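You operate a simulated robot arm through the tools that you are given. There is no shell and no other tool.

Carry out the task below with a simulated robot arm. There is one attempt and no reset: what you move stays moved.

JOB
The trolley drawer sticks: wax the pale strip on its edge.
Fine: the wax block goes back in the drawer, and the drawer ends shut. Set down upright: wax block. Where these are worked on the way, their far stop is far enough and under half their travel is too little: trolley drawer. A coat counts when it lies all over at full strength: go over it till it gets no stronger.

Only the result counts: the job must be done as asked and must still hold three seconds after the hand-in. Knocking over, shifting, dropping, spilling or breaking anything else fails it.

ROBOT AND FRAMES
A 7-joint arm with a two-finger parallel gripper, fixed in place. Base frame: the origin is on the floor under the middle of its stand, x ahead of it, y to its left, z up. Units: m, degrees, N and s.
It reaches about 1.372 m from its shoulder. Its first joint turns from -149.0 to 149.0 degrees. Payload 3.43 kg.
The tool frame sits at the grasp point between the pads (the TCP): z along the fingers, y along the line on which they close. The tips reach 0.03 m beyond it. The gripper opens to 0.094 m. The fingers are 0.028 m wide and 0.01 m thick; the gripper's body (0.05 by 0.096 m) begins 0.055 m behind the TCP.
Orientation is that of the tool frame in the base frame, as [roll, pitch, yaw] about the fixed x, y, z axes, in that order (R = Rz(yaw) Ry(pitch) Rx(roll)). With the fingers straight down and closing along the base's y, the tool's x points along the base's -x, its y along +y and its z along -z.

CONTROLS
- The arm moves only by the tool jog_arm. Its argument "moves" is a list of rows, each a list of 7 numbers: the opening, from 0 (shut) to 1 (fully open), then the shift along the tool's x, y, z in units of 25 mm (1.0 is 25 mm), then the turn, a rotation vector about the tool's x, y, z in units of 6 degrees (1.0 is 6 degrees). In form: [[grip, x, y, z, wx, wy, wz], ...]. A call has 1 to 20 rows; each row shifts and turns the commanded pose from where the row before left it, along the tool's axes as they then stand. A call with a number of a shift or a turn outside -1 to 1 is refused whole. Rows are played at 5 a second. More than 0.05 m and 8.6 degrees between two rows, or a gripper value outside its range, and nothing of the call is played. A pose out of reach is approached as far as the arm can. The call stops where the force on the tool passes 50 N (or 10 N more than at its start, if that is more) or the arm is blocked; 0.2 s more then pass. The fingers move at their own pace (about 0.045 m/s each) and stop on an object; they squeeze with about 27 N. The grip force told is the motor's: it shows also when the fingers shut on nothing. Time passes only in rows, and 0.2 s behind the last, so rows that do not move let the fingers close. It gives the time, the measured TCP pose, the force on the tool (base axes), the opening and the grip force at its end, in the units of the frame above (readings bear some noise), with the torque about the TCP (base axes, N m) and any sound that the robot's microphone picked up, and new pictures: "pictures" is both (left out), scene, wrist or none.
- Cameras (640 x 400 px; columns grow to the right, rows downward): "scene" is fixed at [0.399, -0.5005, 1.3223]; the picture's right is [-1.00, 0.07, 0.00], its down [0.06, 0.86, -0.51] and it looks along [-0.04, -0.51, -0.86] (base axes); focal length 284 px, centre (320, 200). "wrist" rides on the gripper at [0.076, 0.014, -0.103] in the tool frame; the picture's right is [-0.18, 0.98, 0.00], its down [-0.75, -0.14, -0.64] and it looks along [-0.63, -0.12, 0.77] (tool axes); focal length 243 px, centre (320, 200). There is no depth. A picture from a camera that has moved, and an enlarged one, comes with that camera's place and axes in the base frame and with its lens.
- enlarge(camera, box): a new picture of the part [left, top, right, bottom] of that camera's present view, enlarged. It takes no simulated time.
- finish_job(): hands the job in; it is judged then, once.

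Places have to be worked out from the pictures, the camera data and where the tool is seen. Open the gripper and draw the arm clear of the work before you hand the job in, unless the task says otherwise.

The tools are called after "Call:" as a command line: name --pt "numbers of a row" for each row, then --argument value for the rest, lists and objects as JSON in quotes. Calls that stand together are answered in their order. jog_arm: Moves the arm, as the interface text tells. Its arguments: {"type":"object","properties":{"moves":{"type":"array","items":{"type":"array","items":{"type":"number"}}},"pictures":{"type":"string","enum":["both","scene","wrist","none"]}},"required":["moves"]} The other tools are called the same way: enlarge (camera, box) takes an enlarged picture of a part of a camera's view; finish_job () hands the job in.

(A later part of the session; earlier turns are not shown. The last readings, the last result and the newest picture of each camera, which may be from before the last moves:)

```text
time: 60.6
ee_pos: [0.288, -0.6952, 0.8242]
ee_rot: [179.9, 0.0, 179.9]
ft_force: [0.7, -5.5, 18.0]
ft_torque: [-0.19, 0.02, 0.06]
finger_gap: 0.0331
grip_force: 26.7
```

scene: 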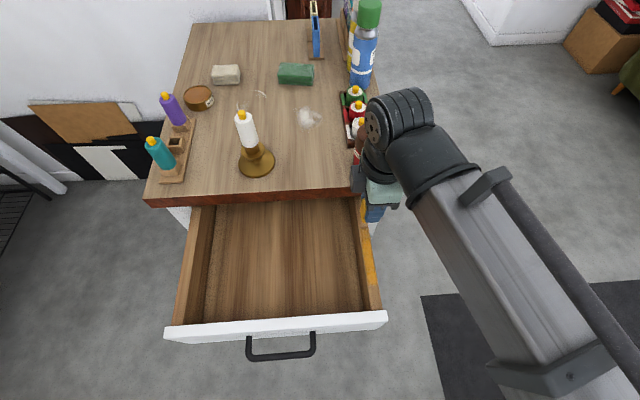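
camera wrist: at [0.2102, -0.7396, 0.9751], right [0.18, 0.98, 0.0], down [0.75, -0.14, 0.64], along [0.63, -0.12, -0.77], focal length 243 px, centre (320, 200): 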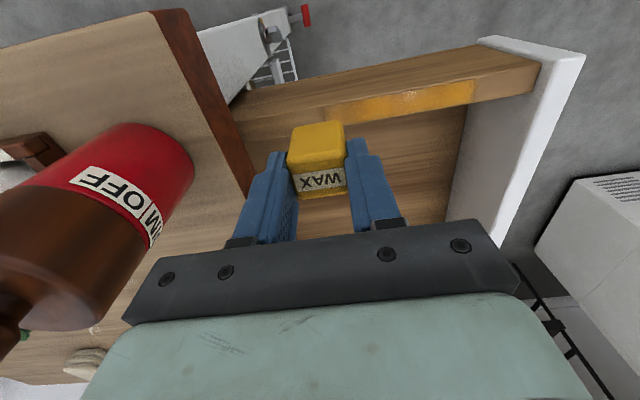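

18 N at mid-strip, holding well. Continuing the stroke to just past the front end.

Call:
jog_arm --pt "0.0 0 0.4 -0.005 0 0 0" --pt "0.0 0 0.4 0 0 0 0" --pt "0.0 0 0.4 0 0 0 0" --pt "0.0 0 0.4 0 0 0 0" --pt "0.0 0 0.4 0 0 0 0" --pt "0.0 0 0.4 0 0 0 0" --pt "0.0 0 0.4 0 0 0 0" --pt "0.0 0 0.3 0 0 0 0" --pt "0.0 0 0.3 0 0 0 0"

Call:
enlarge --camera "wrist" --box '[0, 60, 400, 220]'

Call:
enlarge --camera "scene" --box '[340, 210, 400, 310]'

```text
time: 62.6
ee_pos: [0.2892, -0.6086, 0.8243]
ee_rot: [180.0, 0.0, -180.0]
ft_force: [-1.3, -0.4, 2.1]
ft_torque: [-0.01, 0.04, 0.03]
finger_gap: 0.0329
grip_force: 26.8
camera wrist: at [0.2122, -0.5948, 0.9259], right [0.18, 0.98, 0.0], down [0.75, -0.14, 0.64], along [0.63, -0.12, -0.77], focal length 243 px, centre (320, 200)
```

scene: 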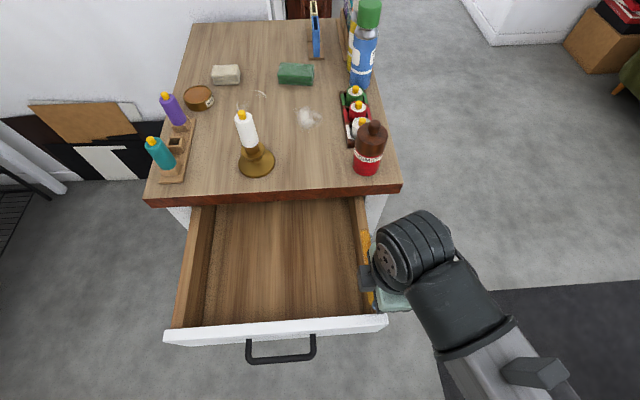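
wrist: 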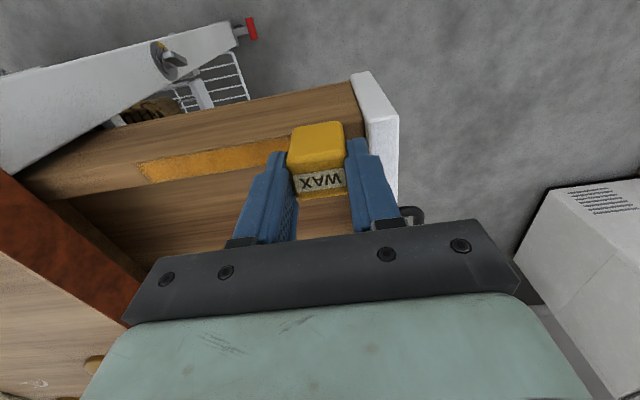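

```text
1.60 times, centred on (200, 140) of wrist
camera zoom: at [0.2122, -0.5948, 0.9259], right [0.18, 0.98, 0.0], down [0.75, -0.14, 0.64], along [0.63, -0.12, -0.77], focal length 388 px, centre (512, 296)
```

zoom: 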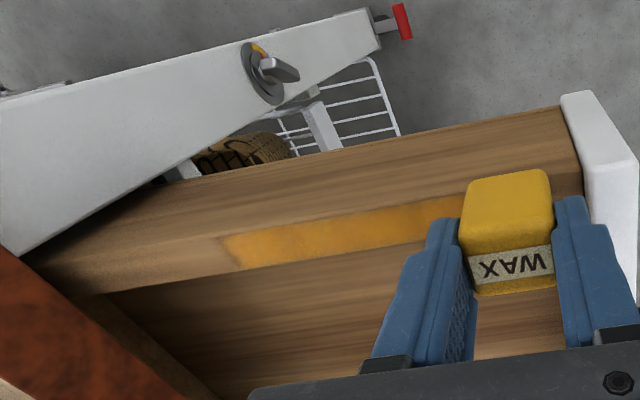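

```text
4.00 times, centred on (370, 260) of scene
camera zoom: at [0.399, -0.5005, 1.3223], right [-1.0, 0.07, 0.0], down [0.06, 0.86, -0.51], along [-0.04, -0.51, -0.86], focal length 1136 px, centre (120, -40)
```

zoom: 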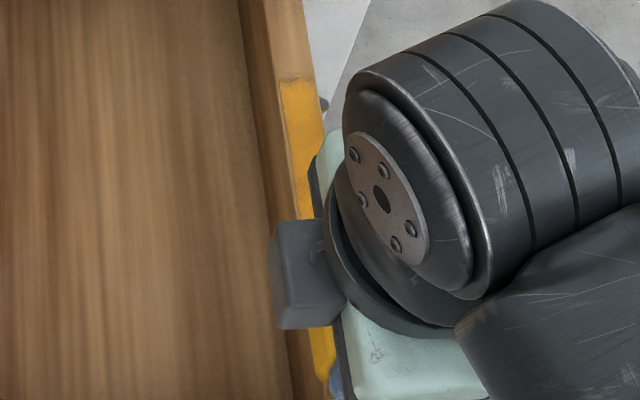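

The rear end is now coated. I'll lift a little, return to the rear, and inspect the whole strip.

Call:
jog_arm --pt "0.0 0 0 -0.6 0 0 0" --pt "0.0 0 -1 0 0 0 0" --pt "0.0 0 -1 0 0 0 0" --pt "0.0 0 -1 0 0 0 0" --pt "0.0 0 -1 0 0 0 0" --pt "0.0 0 -1 0 0 0 0" --pt "0.0 0 -1 0 0 0 0" --pt "0.0 0 -0.3 0 0 0 0"

Call:
enlarge --camera "wrist" --box '[260, 40, 560, 190]'

Call:
enlarge --camera "scene" --box '[340, 210, 400, 310]'

```text
time: 64.4
ee_pos: [0.2873, -0.7687, 0.8386]
ee_rot: [180.0, 0.0, -180.0]
ft_force: [0.0, -0.5, -0.2]
ft_torque: [-0.02, 0.01, -0.03]
finger_gap: 0.033
grip_force: 26.8
camera wrist: at [0.2119, -0.7538, 0.9406], right [0.18, 0.98, 0.0], down [0.75, -0.14, 0.64], along [0.63, -0.12, -0.77], focal length 243 px, centre (320, 200)
```

scene: 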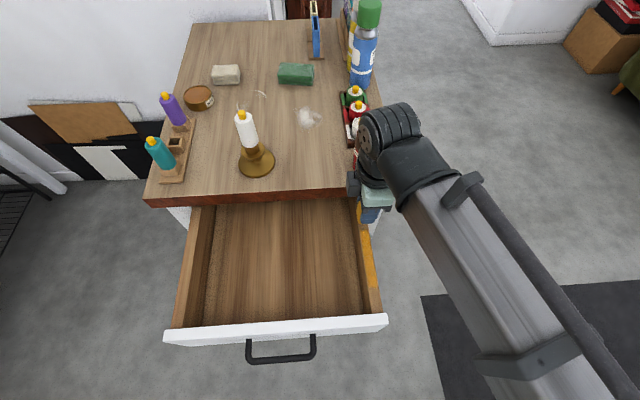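
wrist: 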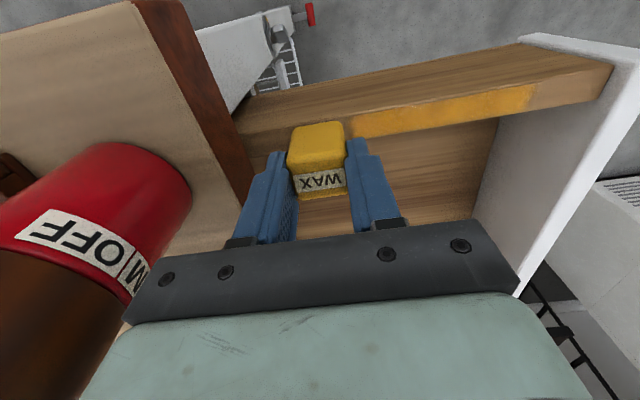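

```text
2.13 times, centred on (410, 115) of wrist
camera zoom: at [0.2119, -0.7538, 0.9406], right [0.18, 0.98, 0.0], down [0.75, -0.14, 0.64], along [0.63, -0.12, -0.77], focal length 518 px, centre (128, 381)
```

zoom: 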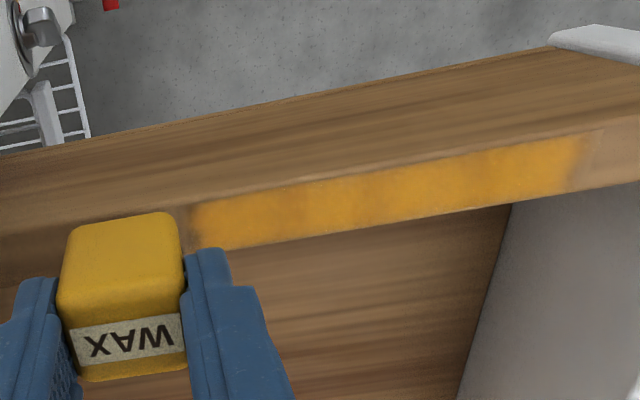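

```text
4.00 times, centred on (370, 260) of scene
camera zoom: at [0.399, -0.5005, 1.3223], right [-1.0, 0.07, 0.0], down [0.06, 0.86, -0.51], along [-0.04, -0.51, -0.86], focal length 1136 px, centre (120, -40)
```

zoom: 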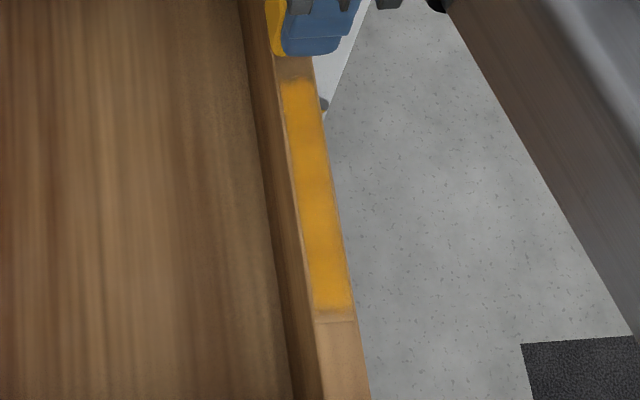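

The strip is well coated except for the last ~5 mm at the front and a faint rim at the rear. I'll press again here and make another outward stroke, keeping force up toward the front end.

Call:
jog_arm --pt "0.0 0 0 0.5 0 0 0" --pt "0.0 0 0 0.06 0 0 0" --pt "0.0 0 0 0.03 0 0 0" --pt "0.0 0 0 0.02 0 0 0" --pictures "none"

```text
time: 65.4
ee_pos: [0.2881, -0.7681, 0.8247]
ee_rot: [-179.9, 0.1, 180.0]
ft_force: [-0.4, 0.2, 6.8]
ft_torque: [0.03, 0.04, -0.01]
finger_gap: 0.0328
grip_force: 26.4
```

Call:
jog_arm --pt "0.0 0 0.1 0.02 0 0 0" --pt "0.0 0 0.3 0 0 0 0" --pt "0.0 0 0.3 0 0 0 0" --pt "0.0 0 0.3 0 0 0 0" --pt "0.0 0 0.3 0 0 0 0" --pt "0.0 0 0.3 0 0 0 0" --pictures "none"

```text
time: 66.8
ee_pos: [0.2885, -0.7268, 0.8238]
ee_rot: [-180.0, 0.0, -180.0]
ft_force: [-0.3, -7.0, 19.7]
ft_torque: [-0.26, 0.06, 0.01]
finger_gap: 0.0329
grip_force: 27.7
```

About 20 N while sliding; continuing the stroke in short segments and checking the force.

Call:
jog_arm --pt "0.0 0 0.3 0 0 0 0" --pt "0.0 0 0.3 0 0 0 0" --pt "0.0 0 0.3 0 0 0 0" --pt "0.0 0 0.3 0 0 0 0" --pt "0.0 0 0.3 0 0 0 0" --pt "0.0 0 0.3 0 0 0 0" --pictures "none"

Call:
jog_arm --pt "0.0 0 0.3 0 0 0 0" --pt "0.0 0 0.3 0 0 0 0" --pt "0.0 0 0.3 0 0 0 0" --pt "0.0 0 0.3 0 0 0 0" --pictures "none"

```text
time: 68.2
ee_pos: [0.289, -0.6814, 0.8238]
ee_rot: [180.0, 0.0, -180.0]
ft_force: [0.0, -2.4, 7.7]
ft_torque: [-0.04, 0.0, -0.02]
finger_gap: 0.0331
grip_force: 27.2
```

```text
time: 69.2
ee_pos: [0.2887, -0.6512, 0.8226]
ee_rot: [179.9, 0.0, -180.0]
ft_force: [-0.1, 0.5, -0.7]
ft_torque: [0.02, 0.02, 0.01]
finger_gap: 0.033
grip_force: 26.7
```

Contact was lost again as the block slid up slightly in the grip. I'll re-press here to ~10 N and finish the stroke past the front end.

Call:
jog_arm --pt "0.0 0 0 0.03 0 0 0" --pt "0.0 0 0 0.02 0 0 0" --pictures "none"

```text
time: 69.8
ee_pos: [0.2889, -0.6522, 0.8232]
ee_rot: [-180.0, 0.0, -180.0]
ft_force: [1.0, 0.4, 18.1]
ft_torque: [0.03, 0.0, -0.01]
finger_gap: 0.0325
grip_force: 27.2
```

Call:
jog_arm --pt "0.0 0 0.25 -0.005 0 0 0" --pt "0.0 0 0.25 0 0 0 0" --pt "0.0 0 0.25 0 0 0 0" --pt "0.0 0 0.25 0 0 0 0" --pictures "none"

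Call:
jog_arm --pt "0.0 0 0.2 0 0 0 0" --pt "0.0 0 0.2 0 0 0 0" --pt "0.0 0 0.2 0 0 0 0" --pt "0.0 0 0.15 0 0 0 0"

Call:
enlarge --camera "wrist" --box '[100, 60, 420, 220]'

```text
time: 70.8
ee_pos: [0.2897, -0.6293, 0.8229]
ee_rot: [-179.9, -0.1, -179.9]
ft_force: [-0.4, -10.6, 29.5]
ft_torque: [-0.35, 0.0, -0.01]
finger_gap: 0.0331
grip_force: 26.8
```

```text
time: 71.8
ee_pos: [0.2891, -0.6079, 0.822]
ee_rot: [-180.0, 0.1, -180.0]
ft_force: [-0.6, -9.1, 24.9]
ft_torque: [-0.33, 0.04, -0.02]
finger_gap: 0.0331
grip_force: 27.1
camera wrist: at [0.212, -0.5935, 0.9242], right [0.18, 0.98, 0.0], down [0.75, -0.14, 0.64], along [0.63, -0.12, -0.77], focal length 243 px, centre (320, 200)
```

scene: 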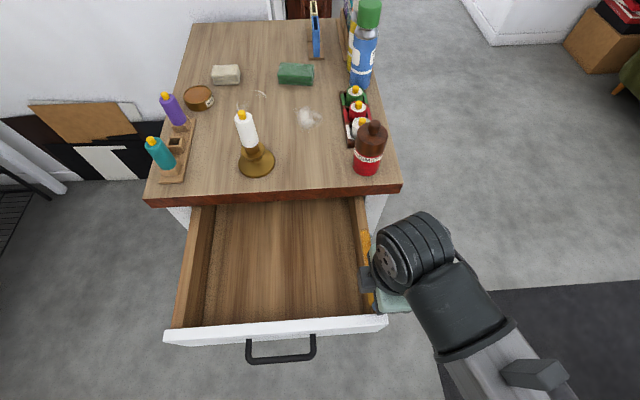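
wrist: 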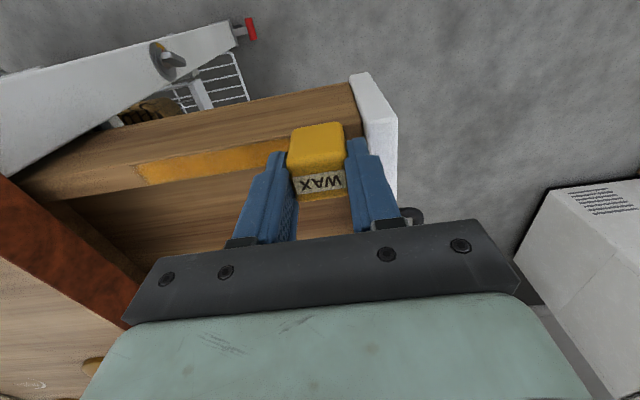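

```text
2.00 times, centred on (260, 140) of wrist
camera zoom: at [0.212, -0.5935, 0.9242], right [0.18, 0.98, 0.0], down [0.75, -0.14, 0.64], along [0.63, -0.12, -0.77], focal length 485 px, centre (440, 320)
```

zoom: 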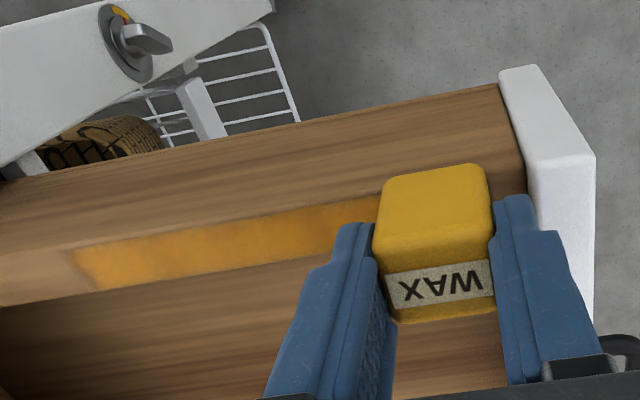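

Full pressure was kept past the front end this time. I'll lift, go back to the rear, and inspect.

Call:
jog_arm --pt "0.0 0 0 -0.7 0 0 0" --pt "0.0 0 -1 0 0 0 0" --pt "0.0 0 -1 0 0 0 0" --pt "0.0 0 -1 0 0 0 0" --pt "0.0 0 -1 0 0 0 0" --pt "0.0 0 -1 0 0 0 0" --pt "0.0 0 -1 0 0 0 0" --pt "0.0 0 -0.4 0 0 0 0" --pictures "both"

Call:
enlarge --camera "wrist" --box '[260, 40, 560, 190]'

Call:
enlarge --camera "scene" --box '[345, 215, 395, 315]'

```text
time: 73.6
ee_pos: [0.2885, -0.7682, 0.8414]
ee_rot: [-179.9, 0.1, -179.9]
ft_force: [0.3, -0.2, 0.2]
ft_torque: [-0.02, 0.01, -0.01]
finger_gap: 0.0329
grip_force: 26.2
camera wrist: at [0.2126, -0.7543, 0.9416], right [0.18, 0.98, 0.0], down [0.75, -0.14, 0.64], along [0.63, -0.12, -0.77], focal length 243 px, centre (320, 200)
```

scene: 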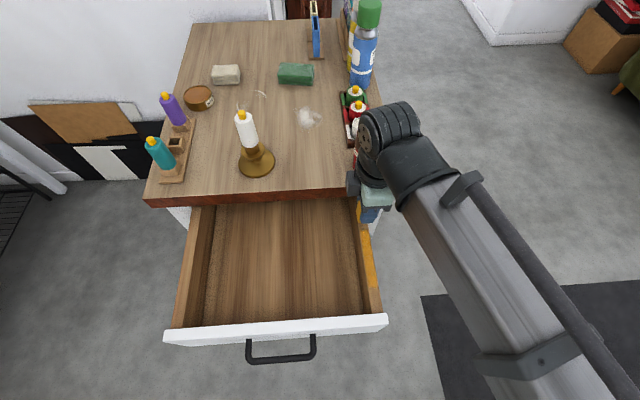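
wrist: 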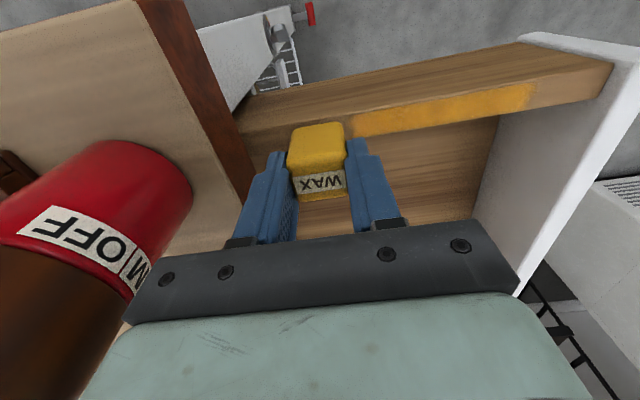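

```text
2.13 times, centred on (410, 115) of wrist
camera zoom: at [0.2126, -0.7543, 0.9416], right [0.18, 0.98, 0.0], down [0.75, -0.14, 0.64], along [0.63, -0.12, -0.77], focal length 518 px, centre (128, 381)
```

zoom: 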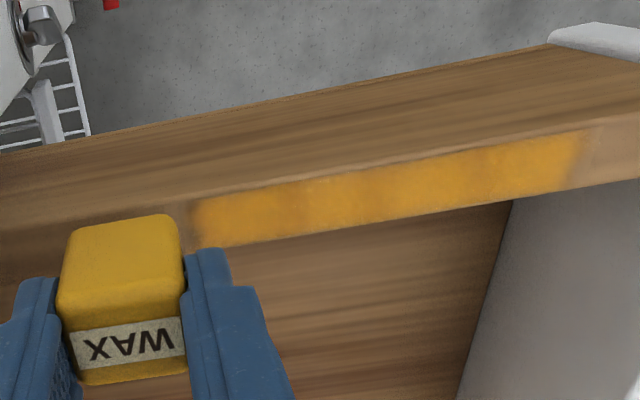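

```text
4.00 times, centred on (370, 265) of scene
camera zoom: at [0.399, -0.5005, 1.3223], right [-1.0, 0.07, 0.0], down [0.06, 0.86, -0.51], along [-0.04, -0.51, -0.86], focal length 1136 px, centre (120, -60)
```

zoom: 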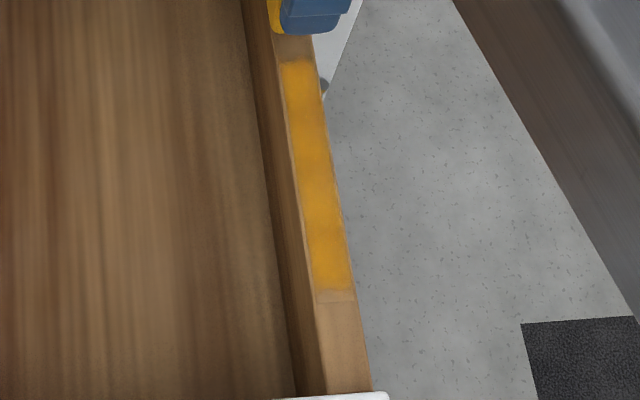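

I'll zoom closely into both ends of the strip to check how complete the coat is.

Call:
enlarge --camera "scene" --box '[350, 220, 390, 260]'

Call:
enlarge --camera "scene" --box '[350, 260, 390, 300]'

Call:
enlarge --camera "wrist" --box '[480, 60, 580, 130]'

Call:
enlarge --camera "wrist" --box '[330, 90, 430, 160]'

```text
10.00 times, centred on (370, 240) of scene
camera zoom: at [0.399, -0.5005, 1.3223], right [-1.0, 0.07, 0.0], down [0.06, 0.86, -0.51], along [-0.04, -0.51, -0.86], focal length 2841 px, centre (-180, -200)
```

zoom: 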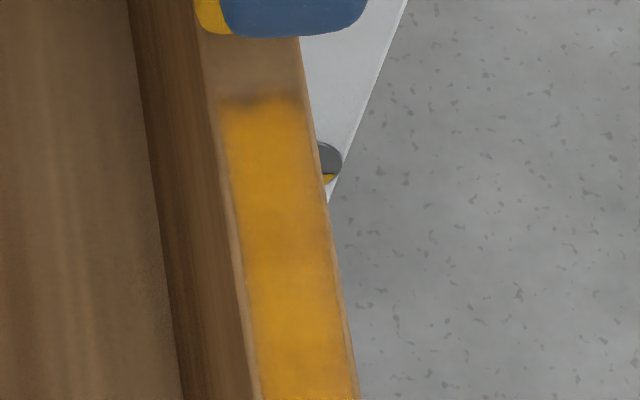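

```text
10.00 times, centred on (370, 280) of scene
camera zoom: at [0.399, -0.5005, 1.3223], right [-1.0, 0.07, 0.0], down [0.06, 0.86, -0.51], along [-0.04, -0.51, -0.86], focal length 2841 px, centre (-180, -600)
```

zoom: 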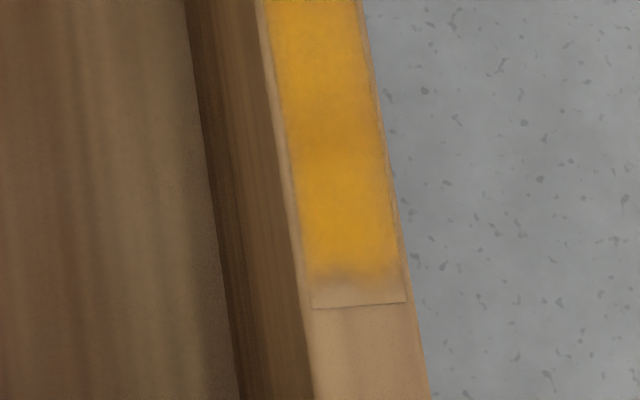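

```text
5.71 times, centred on (530, 95) of wrist
camera zoom: at [0.2126, -0.7543, 0.9416], right [0.18, 0.98, 0.0], down [0.75, -0.14, 0.64], along [0.63, -0.12, -0.77], focal length 1386 px, centre (-880, 800)
```

zoom: 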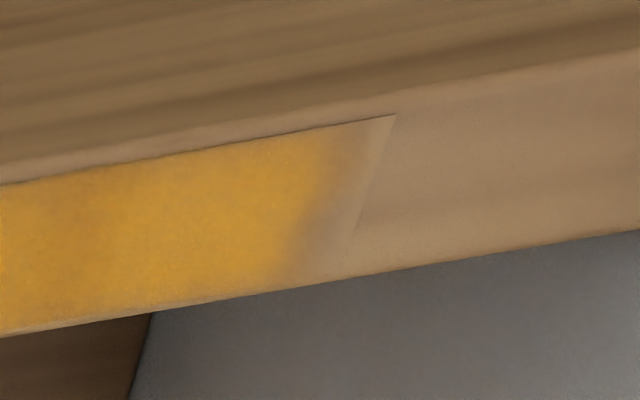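

```text
5.71 times, centred on (380, 125) of wrist
camera zoom: at [0.2126, -0.7543, 0.9416], right [0.18, 0.98, 0.0], down [0.75, -0.14, 0.64], along [0.63, -0.12, -0.77], focal length 1386 px, centre (-23, 629)
```

zoom: 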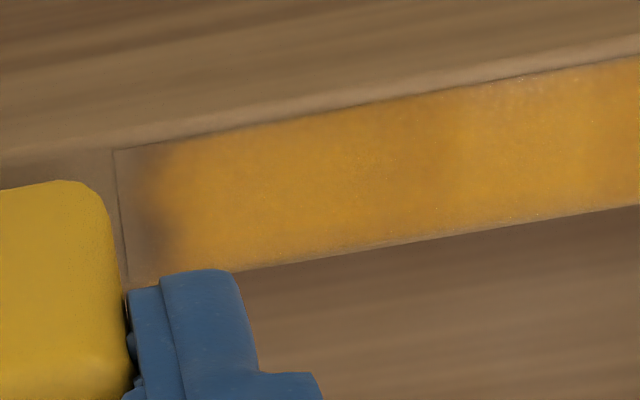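

About 5 mm at each end still looks pale. I'll begin the next stroke further behind the rear end, with the block wholly off the strip, and see whether the gap closes.

Call:
jog_arm --pt "0.0 0 -0.4 0.3 0 0 0" --pt "0.0 0 0 0.35 0 0 0" --pt "0.0 0 0 0.06 0 0 0" --pt "0.0 0 0 0.03 0 0 0" --pt "0.0 0 0 0 0 0 0" --pictures "none"

```text
time: 74.8
ee_pos: [0.2878, -0.7802, 0.8229]
ee_rot: [-179.9, 0.1, 180.0]
ft_force: [1.5, -0.4, 27.9]
ft_torque: [0.07, -0.06, 0.02]
finger_gap: 0.0331
grip_force: 26.9
```

28 N is more than needed, so I'll ease up slightly and stroke outward over the rear part.

Call:
jog_arm --pt "0.0 0 0 -0.025 0 0 0" --pt "0.0 0 0.2 0 0 0 0" --pt "0.0 0 0.2 0 0 0 0" --pt "0.0 0 0.2 0 0 0 0" --pt "0.0 0 0.2 0 0 0 0" --pt "0.0 0 0.2 0 0 0 0" --pt "0.0 0 0.2 0 0 0 0" --pt "0.0 0 0.2 0 0 0 0" --pt "0.0 0 0.2 0 0 0 0" --pt "0.0 0 0.2 0 0 0 0" --pt "0.0 0 0.2 0 0 0 0" --pt "0.0 0 0.2 0 0 0 0" --pt "0.0 0 0.2 0 0 0 0" --pictures "wrist"

Call:
enlarge --camera "wrist" --box '[220, 90, 320, 160]'

Call:
enlarge --camera "scene" --box '[350, 220, 390, 260]'

```text
time: 77.6
ee_pos: [0.2887, -0.7183, 0.8223]
ee_rot: [-179.9, 0.0, -179.9]
ft_force: [0.6, -12.3, 34.8]
ft_torque: [-0.39, 0.02, 0.0]
finger_gap: 0.0331
grip_force: 26.7
camera wrist: at [0.2118, -0.7037, 0.924], right [0.18, 0.98, 0.0], down [0.75, -0.14, 0.64], along [0.63, -0.12, -0.77], focal length 243 px, centre (320, 200)
```

wrist: 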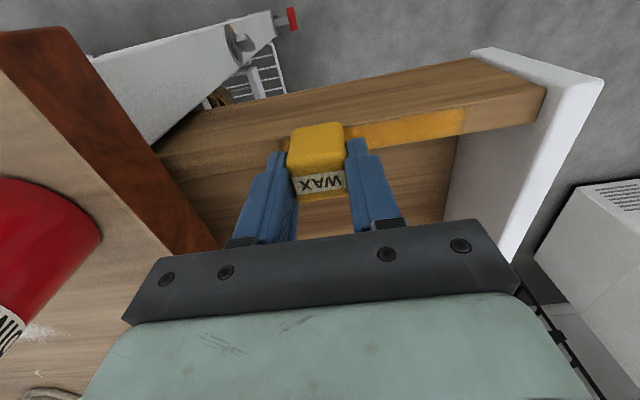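

```text
5.71 times, centred on (270, 125) of wrist
camera zoom: at [0.2118, -0.7037, 0.924], right [0.18, 0.98, 0.0], down [0.75, -0.14, 0.64], along [0.63, -0.12, -0.77], focal length 1386 px, centre (606, 629)
```

zoom: 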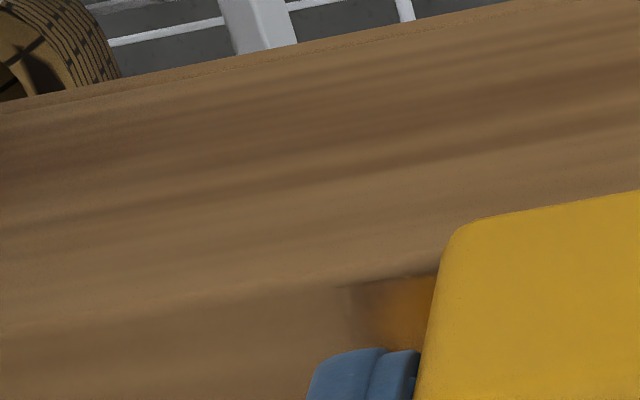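

```text
10.00 times, centred on (370, 240) of scene
camera zoom: at [0.399, -0.5005, 1.3223], right [-1.0, 0.07, 0.0], down [0.06, 0.86, -0.51], along [-0.04, -0.51, -0.86], focal length 2841 px, centre (-180, -200)
```

zoom: 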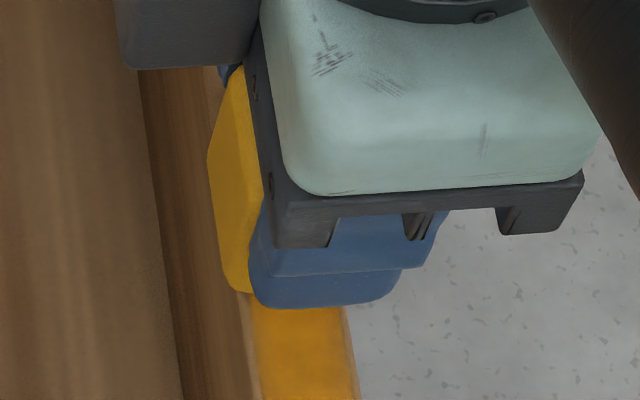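

Force climbed to 35 N, so I'll ease off by under a millimetre and carry the stroke on through the front end.

Call:
jog_arm --pt "0.0 0 0 -0.03 0 0 0" --pt "0.0 0 0.3 0 0 0 0" --pt "0.0 0 0.3 0 0 0 0" --pt "0.0 0 0.3 0 0 0 0" --pt "0.0 0 0.3 0 0 0 0" --pt "0.0 0 0.3 0 0 0 0" --pt "0.0 0 0.3 0 0 0 0" --pictures "none"

Call:
jog_arm --pt "0.0 0 0.3 0 0 0 0" --pt "0.0 0 0.3 0 0 0 0" --pt "0.0 0 0.3 0 0 0 0" --pictures "none"

```text
time: 79.2
ee_pos: [0.2877, -0.6733, 0.8219]
ee_rot: [-179.9, 0.0, 180.0]
ft_force: [-0.3, -8.9, 29.0]
ft_torque: [-0.34, 0.02, -0.01]
finger_gap: 0.0333
grip_force: 27.2
```

```text
time: 80.0
ee_pos: [0.2872, -0.6497, 0.8235]
ee_rot: [-180.0, 0.0, 180.0]
ft_force: [-0.4, -6.1, 20.3]
ft_torque: [-0.26, 0.0, 0.01]
finger_gap: 0.0331
grip_force: 27.0
```

Pressure is still 20 N; continuing slowly through the front end, then I'll rub sideways there a few times to see if the pale end takes wax.

Call:
jog_arm --pt "0.0 0 0.25 0 0 0 0" --pt "0.0 0 0.25 0 0 0 0" --pt "0.0 0 0.25 0 0 0 0" --pt "0.0 0 0.25 0 0 0 0" --pt "0.0 0 0.15 0 0 0 0" --pictures "none"

Call:
jog_arm --pt "0.0 0.2 0 0.01 0 0 0" --pt "0.0 -0.2 0 0 0 0 0" --pt "0.0 -0.2 0 0 0 0 0" --pt "0.0 0.2 0 0 0 0 0" --pt "0.0 0.2 0 0 0 0 0" --pt "0.0 -0.2 0 0 0 0 0" --pt "0.0 -0.2 0.05 0 0 0 0" --pt "0.0 0.2 0.1 0 0 0 0" --pictures "none"

```text
time: 81.2
ee_pos: [0.2889, -0.623, 0.8222]
ee_rot: [-180.0, 0.1, -180.0]
ft_force: [0.1, -5.2, 14.0]
ft_torque: [-0.2, 0.02, -0.01]
finger_gap: 0.0328
grip_force: 27.4
```

```text
time: 83.0
ee_pos: [0.2901, -0.6188, 0.822]
ee_rot: [-179.7, 0.2, -179.9]
ft_force: [6.9, -5.2, 22.9]
ft_torque: [-0.17, -0.26, -0.04]
finger_gap: 0.0331
grip_force: 27.0
```

I'll finish past the front end, lift, return to the rear, and inspect both ends again.

Call:
jog_arm --pt "0.0 0 0.25 0 0 0 0" --pt "0.0 0 0.2 0 0 0 0" --pt "0.0 0.06 0 -0.7 0 0 0" --pt "0.0 0 -1 0 0 0 0" --pt "0.0 0 -1 0 0 0 0" --pt "0.0 0 -1 0 0 0 0" --pt "0.0 0 -1 0 0 0 0" --pt "0.0 0 -1 0 0 0 0" --pt "0.0 0 -1 0 0 0 0" --pt "0.0 0 -0.8 0 0 0 0" --pictures "wrist"

Call:
enlarge --camera "scene" --box '[350, 220, 390, 260]'

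Call:
enlarge --camera "scene" --box '[350, 260, 390, 300]'

Call:
enlarge --camera "wrist" --box '[340, 60, 560, 160]'

```text
time: 85.2
ee_pos: [0.2871, -0.778, 0.8395]
ee_rot: [180.0, 0.0, 180.0]
ft_force: [-0.2, -0.2, -1.3]
ft_torque: [-0.01, 0.0, 0.02]
finger_gap: 0.033
grip_force: 27.0
camera wrist: at [0.2106, -0.7626, 0.9411], right [0.18, 0.98, 0.0], down [0.75, -0.14, 0.64], along [0.63, -0.12, -0.77], focal length 243 px, centre (320, 200)
```

wrist: 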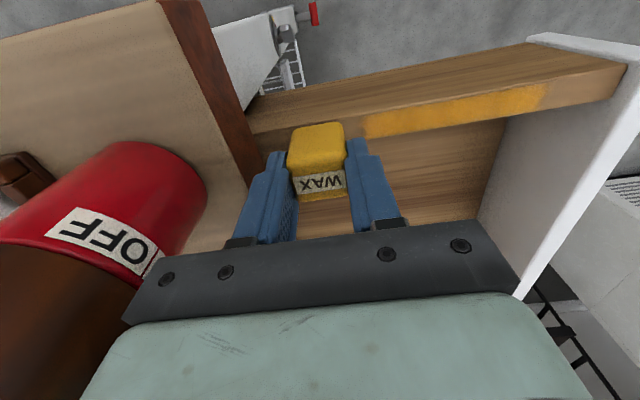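

```text
10.00 times, centred on (370, 240) of scene
camera zoom: at [0.399, -0.5005, 1.3223], right [-1.0, 0.07, 0.0], down [0.06, 0.86, -0.51], along [-0.04, -0.51, -0.86], focal length 2841 px, centre (-180, -200)
```

zoom: 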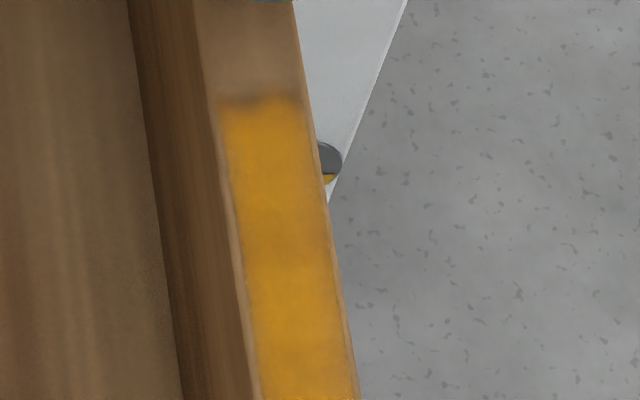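

```text
10.00 times, centred on (370, 280) of scene
camera zoom: at [0.399, -0.5005, 1.3223], right [-1.0, 0.07, 0.0], down [0.06, 0.86, -0.51], along [-0.04, -0.51, -0.86], focal length 2841 px, centre (-180, -600)
```

zoom: 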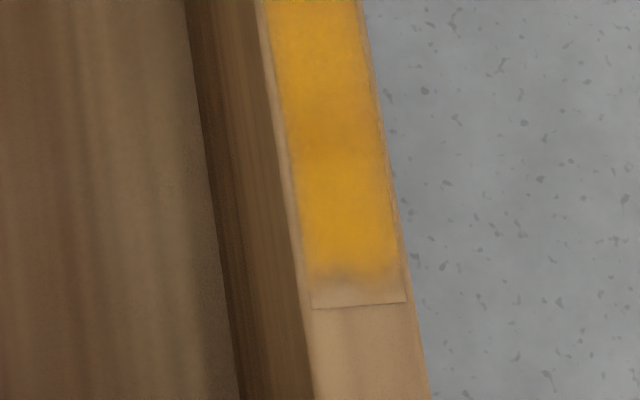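

```text
2.91 times, centred on (450, 110) of wrist
camera zoom: at [0.2106, -0.7626, 0.9411], right [0.18, 0.98, 0.0], down [0.75, -0.14, 0.64], along [0.63, -0.12, -0.77], focal length 706 px, centre (-58, 462)
```

zoom: 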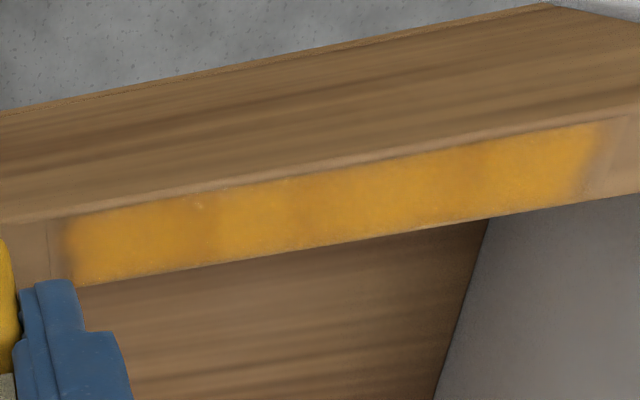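

The end margins are unchanged by extra rubbing (about 4–5% in both length and width), so they look like the coat's natural soft edge. I'll make one more full stroke to confirm the colour gets no stronger.

Call:
jog_arm --pt "0.0 0 0 0.4 0 0 0" --pt "0.0 0 0 0.28 0 0 0" --pt "0.0 0 0 0.04 0 0 0" --pictures "none"

```text
time: 86.0
ee_pos: [0.2877, -0.7766, 0.8229]
ee_rot: [-180.0, 0.0, -179.9]
ft_force: [-0.6, 1.0, 12.6]
ft_torque: [0.06, 0.01, 0.0]
finger_gap: 0.033
grip_force: 27.3
```

Call:
jog_arm --pt "0.0 0 0.3 0 0 0 0" --pt "0.0 0 0.3 0 0 0 0" --pt "0.0 0 0.3 0 0 0 0" --pt "0.0 0 0.3 0 0 0 0" --pt "0.0 0 0.3 0 0 0 0" --pt "0.0 0 0.3 0 0 0 0" --pt "0.0 0 0.3 0 0 0 0" --pt "0.0 0 0.3 0 0 0 0" --pictures "none"

Call:
jog_arm --pt "0.0 0 0.3 0 0 0 0" --pt "0.0 0 0.3 0 0 0 0" --pt "0.0 0 0.3 0 0 0 0" --pt "0.0 0 0.3 0 0 0 0" --pt "0.0 0 0.3 0 0 0 0" --pictures "none"

```text
time: 87.8
ee_pos: [0.2872, -0.7175, 0.8227]
ee_rot: [-179.9, 0.0, 179.9]
ft_force: [0.0, -12.4, 37.2]
ft_torque: [-0.44, -0.05, -0.02]
finger_gap: 0.0331
grip_force: 27.1
```

```text
time: 89.0
ee_pos: [0.2867, -0.6786, 0.8226]
ee_rot: [-179.9, -0.1, 179.9]
ft_force: [-0.6, -12.8, 39.3]
ft_torque: [-0.47, -0.07, 0.0]
finger_gap: 0.0328
grip_force: 27.2
```

Force is 39 N, so I'll ease slightly and finish the stroke.

Call:
jog_arm --pt "0.0 0 0.0 -0.03 0 0 0" --pt "0.0 0 0.3 0 0 0 0" --pt "0.0 0 0.3 0 0 0 0" --pt "0.0 0 0.3 0 0 0 0" --pt "0.0 0 0.3 0 0 0 0" --pt "0.0 0 0.3 0 0 0 0" --pictures "none"

Call:
jog_arm --pt "0.0 0 0.3 0 0 0 0" --pt "0.0 0 0.3 0 0 0 0" --pt "0.0 0 0.3 0 0 0 0" --pt "0.0 0 0.3 0 0 0 0" --pictures "none"

```text
time: 90.4
ee_pos: [0.2873, -0.6414, 0.8227]
ee_rot: [-180.0, 0.0, 179.9]
ft_force: [0.3, -3.5, 12.5]
ft_torque: [-0.16, 0.01, 0.02]
finger_gap: 0.0329
grip_force: 26.8
```

```text
time: 91.4
ee_pos: [0.2869, -0.6131, 0.8225]
ee_rot: [-180.0, -0.1, 179.9]
ft_force: [-1.2, -7.6, 20.0]
ft_torque: [-0.23, 0.02, -0.01]
finger_gap: 0.033
grip_force: 27.2
```

The stroke held 12–39 N along the whole strip. I'll lift the block, move it over the drawer's middle, and compare the coat with before.

Call:
jog_arm --pt "0.0 0 0.2 0 0 0 0" --pt "0.0 0 0 -0.7 0 0 0" --pt "0.0 0 -1 -1 0 0 0" --pt "0.0 0 -1 -1 0 0 0" --pt "0.0 -1 -0.6 0 0 0 0" --pt "0.0 -1 0 0 0 0 0" --pt "0.0 -1 0 0 0 0 0" --pt "0.0 -1 0 0 0 0 0" --pt "0.0 -1 0 0 0 0 0" --pt "0.0 -1 0 0 0 0 0" --pt "0.0 -1 0 0 0 0 0" --pt "0.0 -1 0 0 0 0 0" --pt "0.0 -1 0 0 0 0 0"

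Call:
enlarge --camera "scene" --box '[350, 220, 390, 260]'

Call:
enlarge --camera "scene" --box '[350, 260, 390, 300]'

Call:
enlarge --camera "wrist" --box '[150, 0, 490, 240]'

```text
time: 94.2
ee_pos: [0.5124, -0.673, 0.8892]
ee_rot: [-180.0, 0.0, 180.0]
ft_force: [-0.7, -0.5, -0.4]
ft_torque: [-0.01, 0.03, 0.01]
finger_gap: 0.0329
grip_force: 27.4
camera wrist: at [0.4361, -0.6581, 0.9919], right [0.18, 0.98, 0.0], down [0.75, -0.14, 0.64], along [0.63, -0.12, -0.77], focal length 243 px, centre (320, 200)
```

scene: 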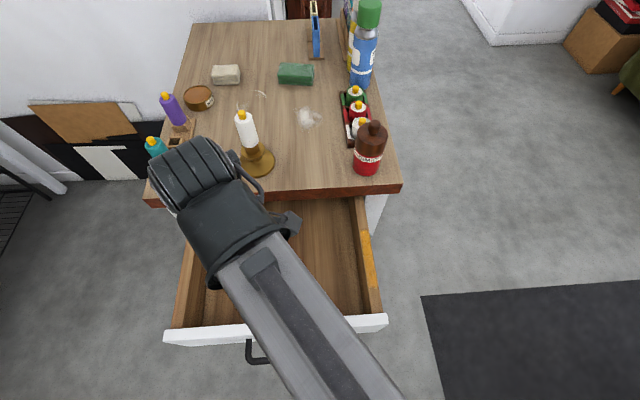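
wrist: 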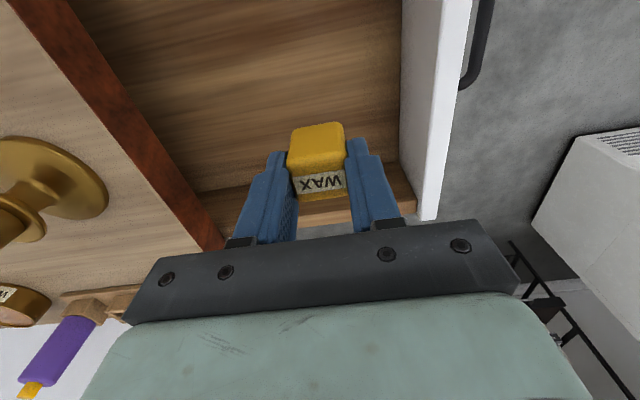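

```text
10.00 times, centred on (370, 240) of scene
camera zoom: at [0.399, -0.5005, 1.3223], right [-1.0, 0.07, 0.0], down [0.06, 0.86, -0.51], along [-0.04, -0.51, -0.86], focal length 2841 px, centre (-180, -200)
```

zoom: 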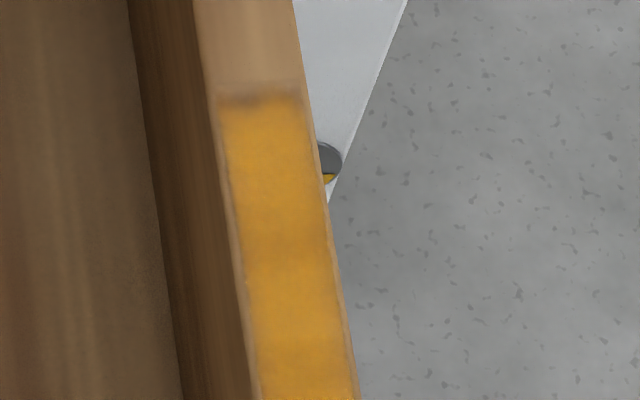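

```text
10.00 times, centred on (370, 280) of scene
camera zoom: at [0.399, -0.5005, 1.3223], right [-1.0, 0.07, 0.0], down [0.06, 0.86, -0.51], along [-0.04, -0.51, -0.86], focal length 2841 px, centre (-180, -600)
```

zoom: 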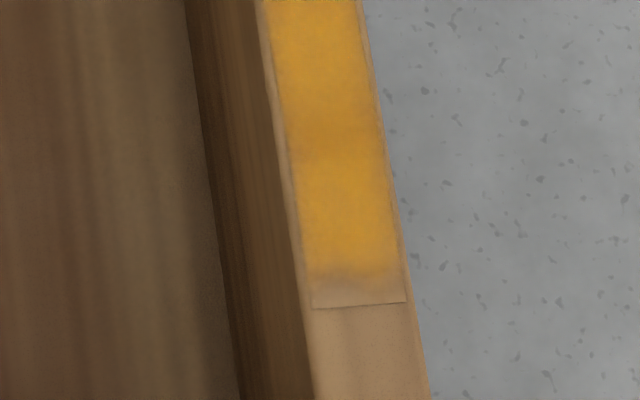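

```text
1.67 times, centred on (320, 120) of wrist
camera zoom: at [0.4361, -0.6581, 0.9919], right [0.18, 0.98, 0.0], down [0.75, -0.14, 0.64], along [0.63, -0.12, -0.77], focal length 404 px, centre (320, 333)
```

zoom: 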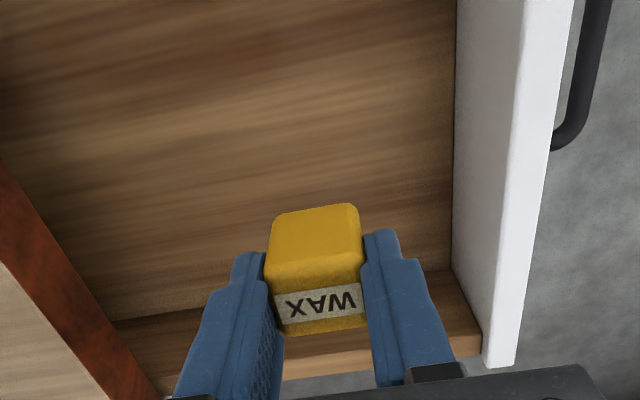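

The coat looks the same as before the last stroke, so it's at full strength. I'll lower the block back to its place on the drawer floor, stopping just above first.

Call:
jog_arm --pt "0.0 0 0 1 0 0 0" --pt "0.0 0 0 1 0 0 0" --pt "0.0 0 0 1 0 0 0" --pt "0.0 0 0 1 0 0 0" --pt "0.0 0 0 1 0 0 0" --pt "0.0 0 0 0.7 0 0 0" --pt "0.0 0 0 0.4 0 0 0" --pictures "wrist"

Call:
enlarge --camera "wrist" --box '[220, 80, 420, 220]'

```text
time: 95.8
ee_pos: [0.5127, -0.6742, 0.738]
ee_rot: [-180.0, 0.1, -179.9]
ft_force: [0.6, -0.1, -0.3]
ft_torque: [0.0, -0.03, 0.01]
finger_gap: 0.0331
grip_force: 27.2
camera wrist: at [0.4355, -0.6583, 0.839], right [0.18, 0.98, 0.0], down [0.75, -0.14, 0.64], along [0.63, -0.12, -0.77], focal length 243 px, centre (320, 200)
```

wrist: 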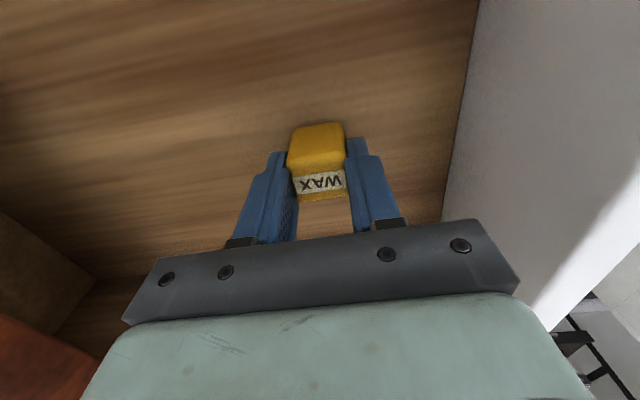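

```text
2.86 times, centred on (320, 150) of wrist
camera zoom: at [0.4355, -0.6583, 0.839], right [0.18, 0.98, 0.0], down [0.75, -0.14, 0.64], along [0.63, -0.12, -0.77], focal length 693 px, centre (320, 343)
```

zoom: 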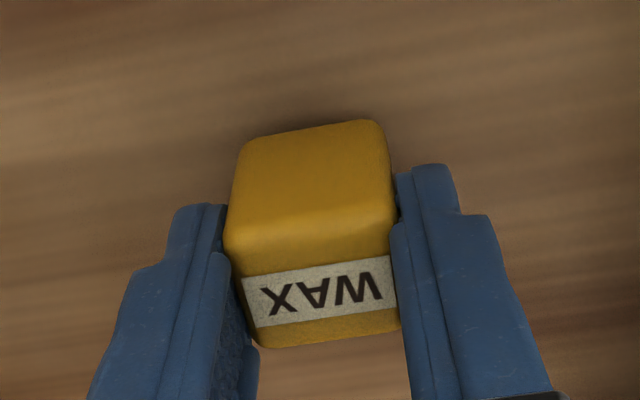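

The block is upright and about a centimetre above the floor. I'll step down gently until it touches.

Call:
jog_arm --pt "0.0 0 0 0.2 0 0 0" --pt "0.0 0 0 0.1 0 0 0" --pt "0.0 0 0 0.06 0 0 0" --pictures "none"

```text
time: 96.6
ee_pos: [0.511, -0.672, 0.7313]
ee_rot: [-179.8, 0.1, -179.9]
ft_force: [0.8, 0.5, 29.7]
ft_torque: [0.04, 0.07, 0.02]
finger_gap: 0.033
grip_force: 27.6
```

It's on the floor (30 N), so I'll ease off to a light touch, then open the fingers fully and let it stand.

Call:
jog_arm --pt "0.0 0 0 -0.05 0 0 0" --pt "0.0 0 0 -0.01 0 0 0" --pictures "none"

```text
time: 97.2
ee_pos: [0.5123, -0.6729, 0.7315]
ee_rot: [-179.8, 0.0, 180.0]
ft_force: [0.9, -0.8, 25.1]
ft_torque: [-0.03, -0.03, 0.0]
finger_gap: 0.0331
grip_force: 27.2
```

Call:
jog_arm --pt "0.0 0 0 -0.06 0 0 0" --pt "0.0 0 0 0 0 0 0" --pictures "none"

```text
time: 97.8
ee_pos: [0.5123, -0.6714, 0.7318]
ee_rot: [179.8, 0.1, -179.9]
ft_force: [-0.6, -0.7, 1.2]
ft_torque: [-0.03, 0.0, -0.04]
finger_gap: 0.033
grip_force: 27.6
```

Only 1 N left, so the block is just resting on the floor. Opening the fingers now and then rising straight up.

Call:
jog_arm --pt "0.45 0 0 0 0 0 0" --pt "0.6 0 0 0 0 0 0" --pt "0.75 0 0 0 0 0 0" --pt "0.75 0 0 0 0 0 0" --pt "0.75 0 0 -0.5 0 0 0" --pt "0.75 0 0 -1 0 0 0" --pt "0.75 0 0 -1 0 0 0" --pt "0.75 0 0 -1 0 0 0" --pictures "wrist"

Call:
enlarge --camera "wrist" --box '[220, 20, 420, 160]'

```text
time: 99.6
ee_pos: [0.5132, -0.6725, 0.8191]
ee_rot: [-180.0, 0.0, -180.0]
ft_force: [1.2, 0.6, 0.4]
ft_torque: [0.02, 0.03, 0.0]
finger_gap: 0.0708
grip_force: 0.1
camera wrist: at [0.4364, -0.6587, 0.9205], right [0.18, 0.98, 0.0], down [0.75, -0.14, 0.64], along [0.63, -0.12, -0.77], focal length 243 px, centre (320, 200)
```

wrist: 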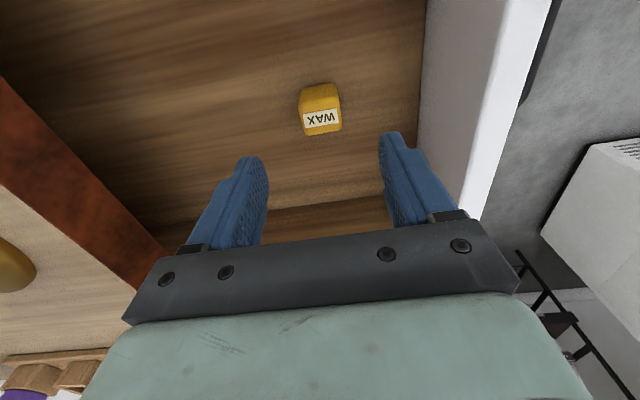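

```text
2.86 times, centred on (320, 90) of wrist
camera zoom: at [0.4364, -0.6587, 0.9205], right [0.18, 0.98, 0.0], down [0.75, -0.14, 0.64], along [0.63, -0.12, -0.77], focal length 693 px, centre (320, 514)
```

zoom: 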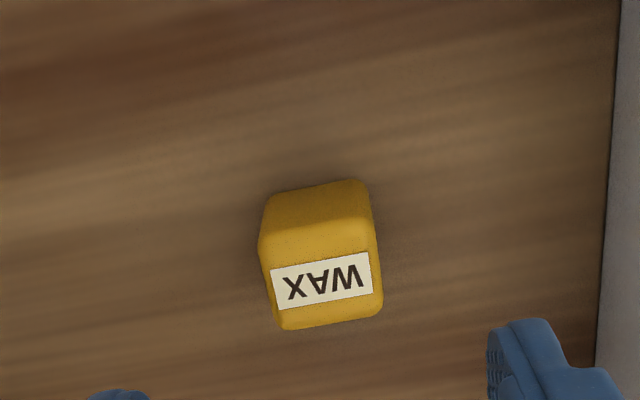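

The block stands upright on the drawer floor, label up. Now I'll rise, move out in front of the drawer, ready to turn level and shut it by the handle.

Call:
jog_arm --pt "0.5 0 0 -1 0 0 0" --pt "0.5 0 0 -1 0 0 0" --pt "0.5 0 0 -1 0 0 0" --pt "0.5 0 0 -1 0 0 0" --pt "0.5 0 0 -1 0 0 0" --pt "0.5 0 0 -1 0 0 0" --pt "0.5 0 0 -1 0 0 0" --pt "0.5 0 0 -1 0 0 0" --pt "0.5 0.2 1 0 0 0 0" --pt "0.5 0.2 1 0 0 0 0" --pt "0.5 0.2 1 0 0 0 0" --pt "0.5 0.2 1 0 0 0 0" --pt "0.5 0.2 1 0 0 0 0" --pt "0.5 0.2 1 0 0 0 0" --pt "0.5 0.2 1 0 0 0 0" --pt "0.5 0.2 1 0 0 0 0" --pt "0.5 0.2 1 0 0 0 0"

Call:
enlarge --camera "scene" --box '[160, 180, 400, 370]'

```text
time: 103.2
ee_pos: [0.4676, -0.4483, 1.0177]
ee_rot: [-180.0, 0.0, 179.9]
ft_force: [-0.8, -0.6, 0.0]
ft_torque: [0.02, 0.0, 0.01]
finger_gap: 0.0471
grip_force: 0.2
camera wrist: at [0.3906, -0.4332, 1.12], right [0.18, 0.98, 0.0], down [0.75, -0.14, 0.64], along [0.63, -0.12, -0.77], focal length 243 px, centre (320, 200)
```

scene: 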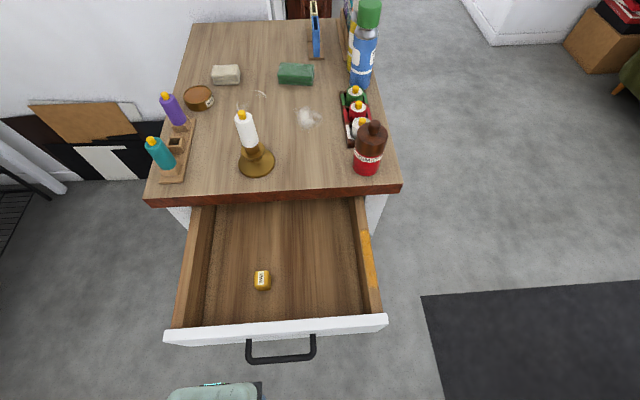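
wrist: 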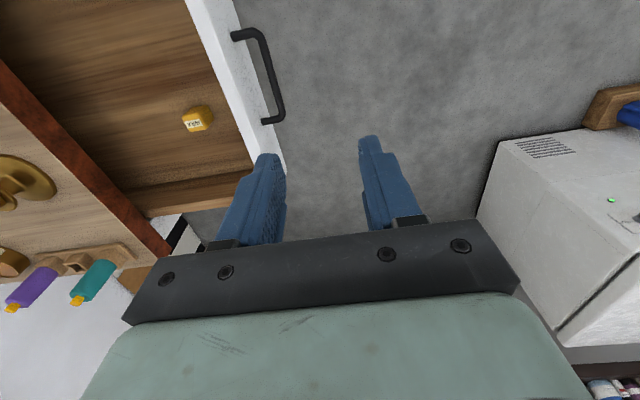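

```text
2.11 times, centred on (280, 275) of scene
camera zoom: at [0.399, -0.5005, 1.3223], right [-1.0, 0.07, 0.0], down [0.06, 0.86, -0.51], along [-0.04, -0.51, -0.86], focal length 598 px, centre (404, 42)
```

zoom: 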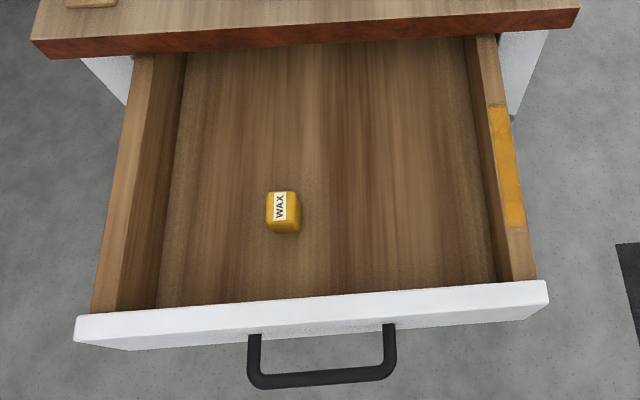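

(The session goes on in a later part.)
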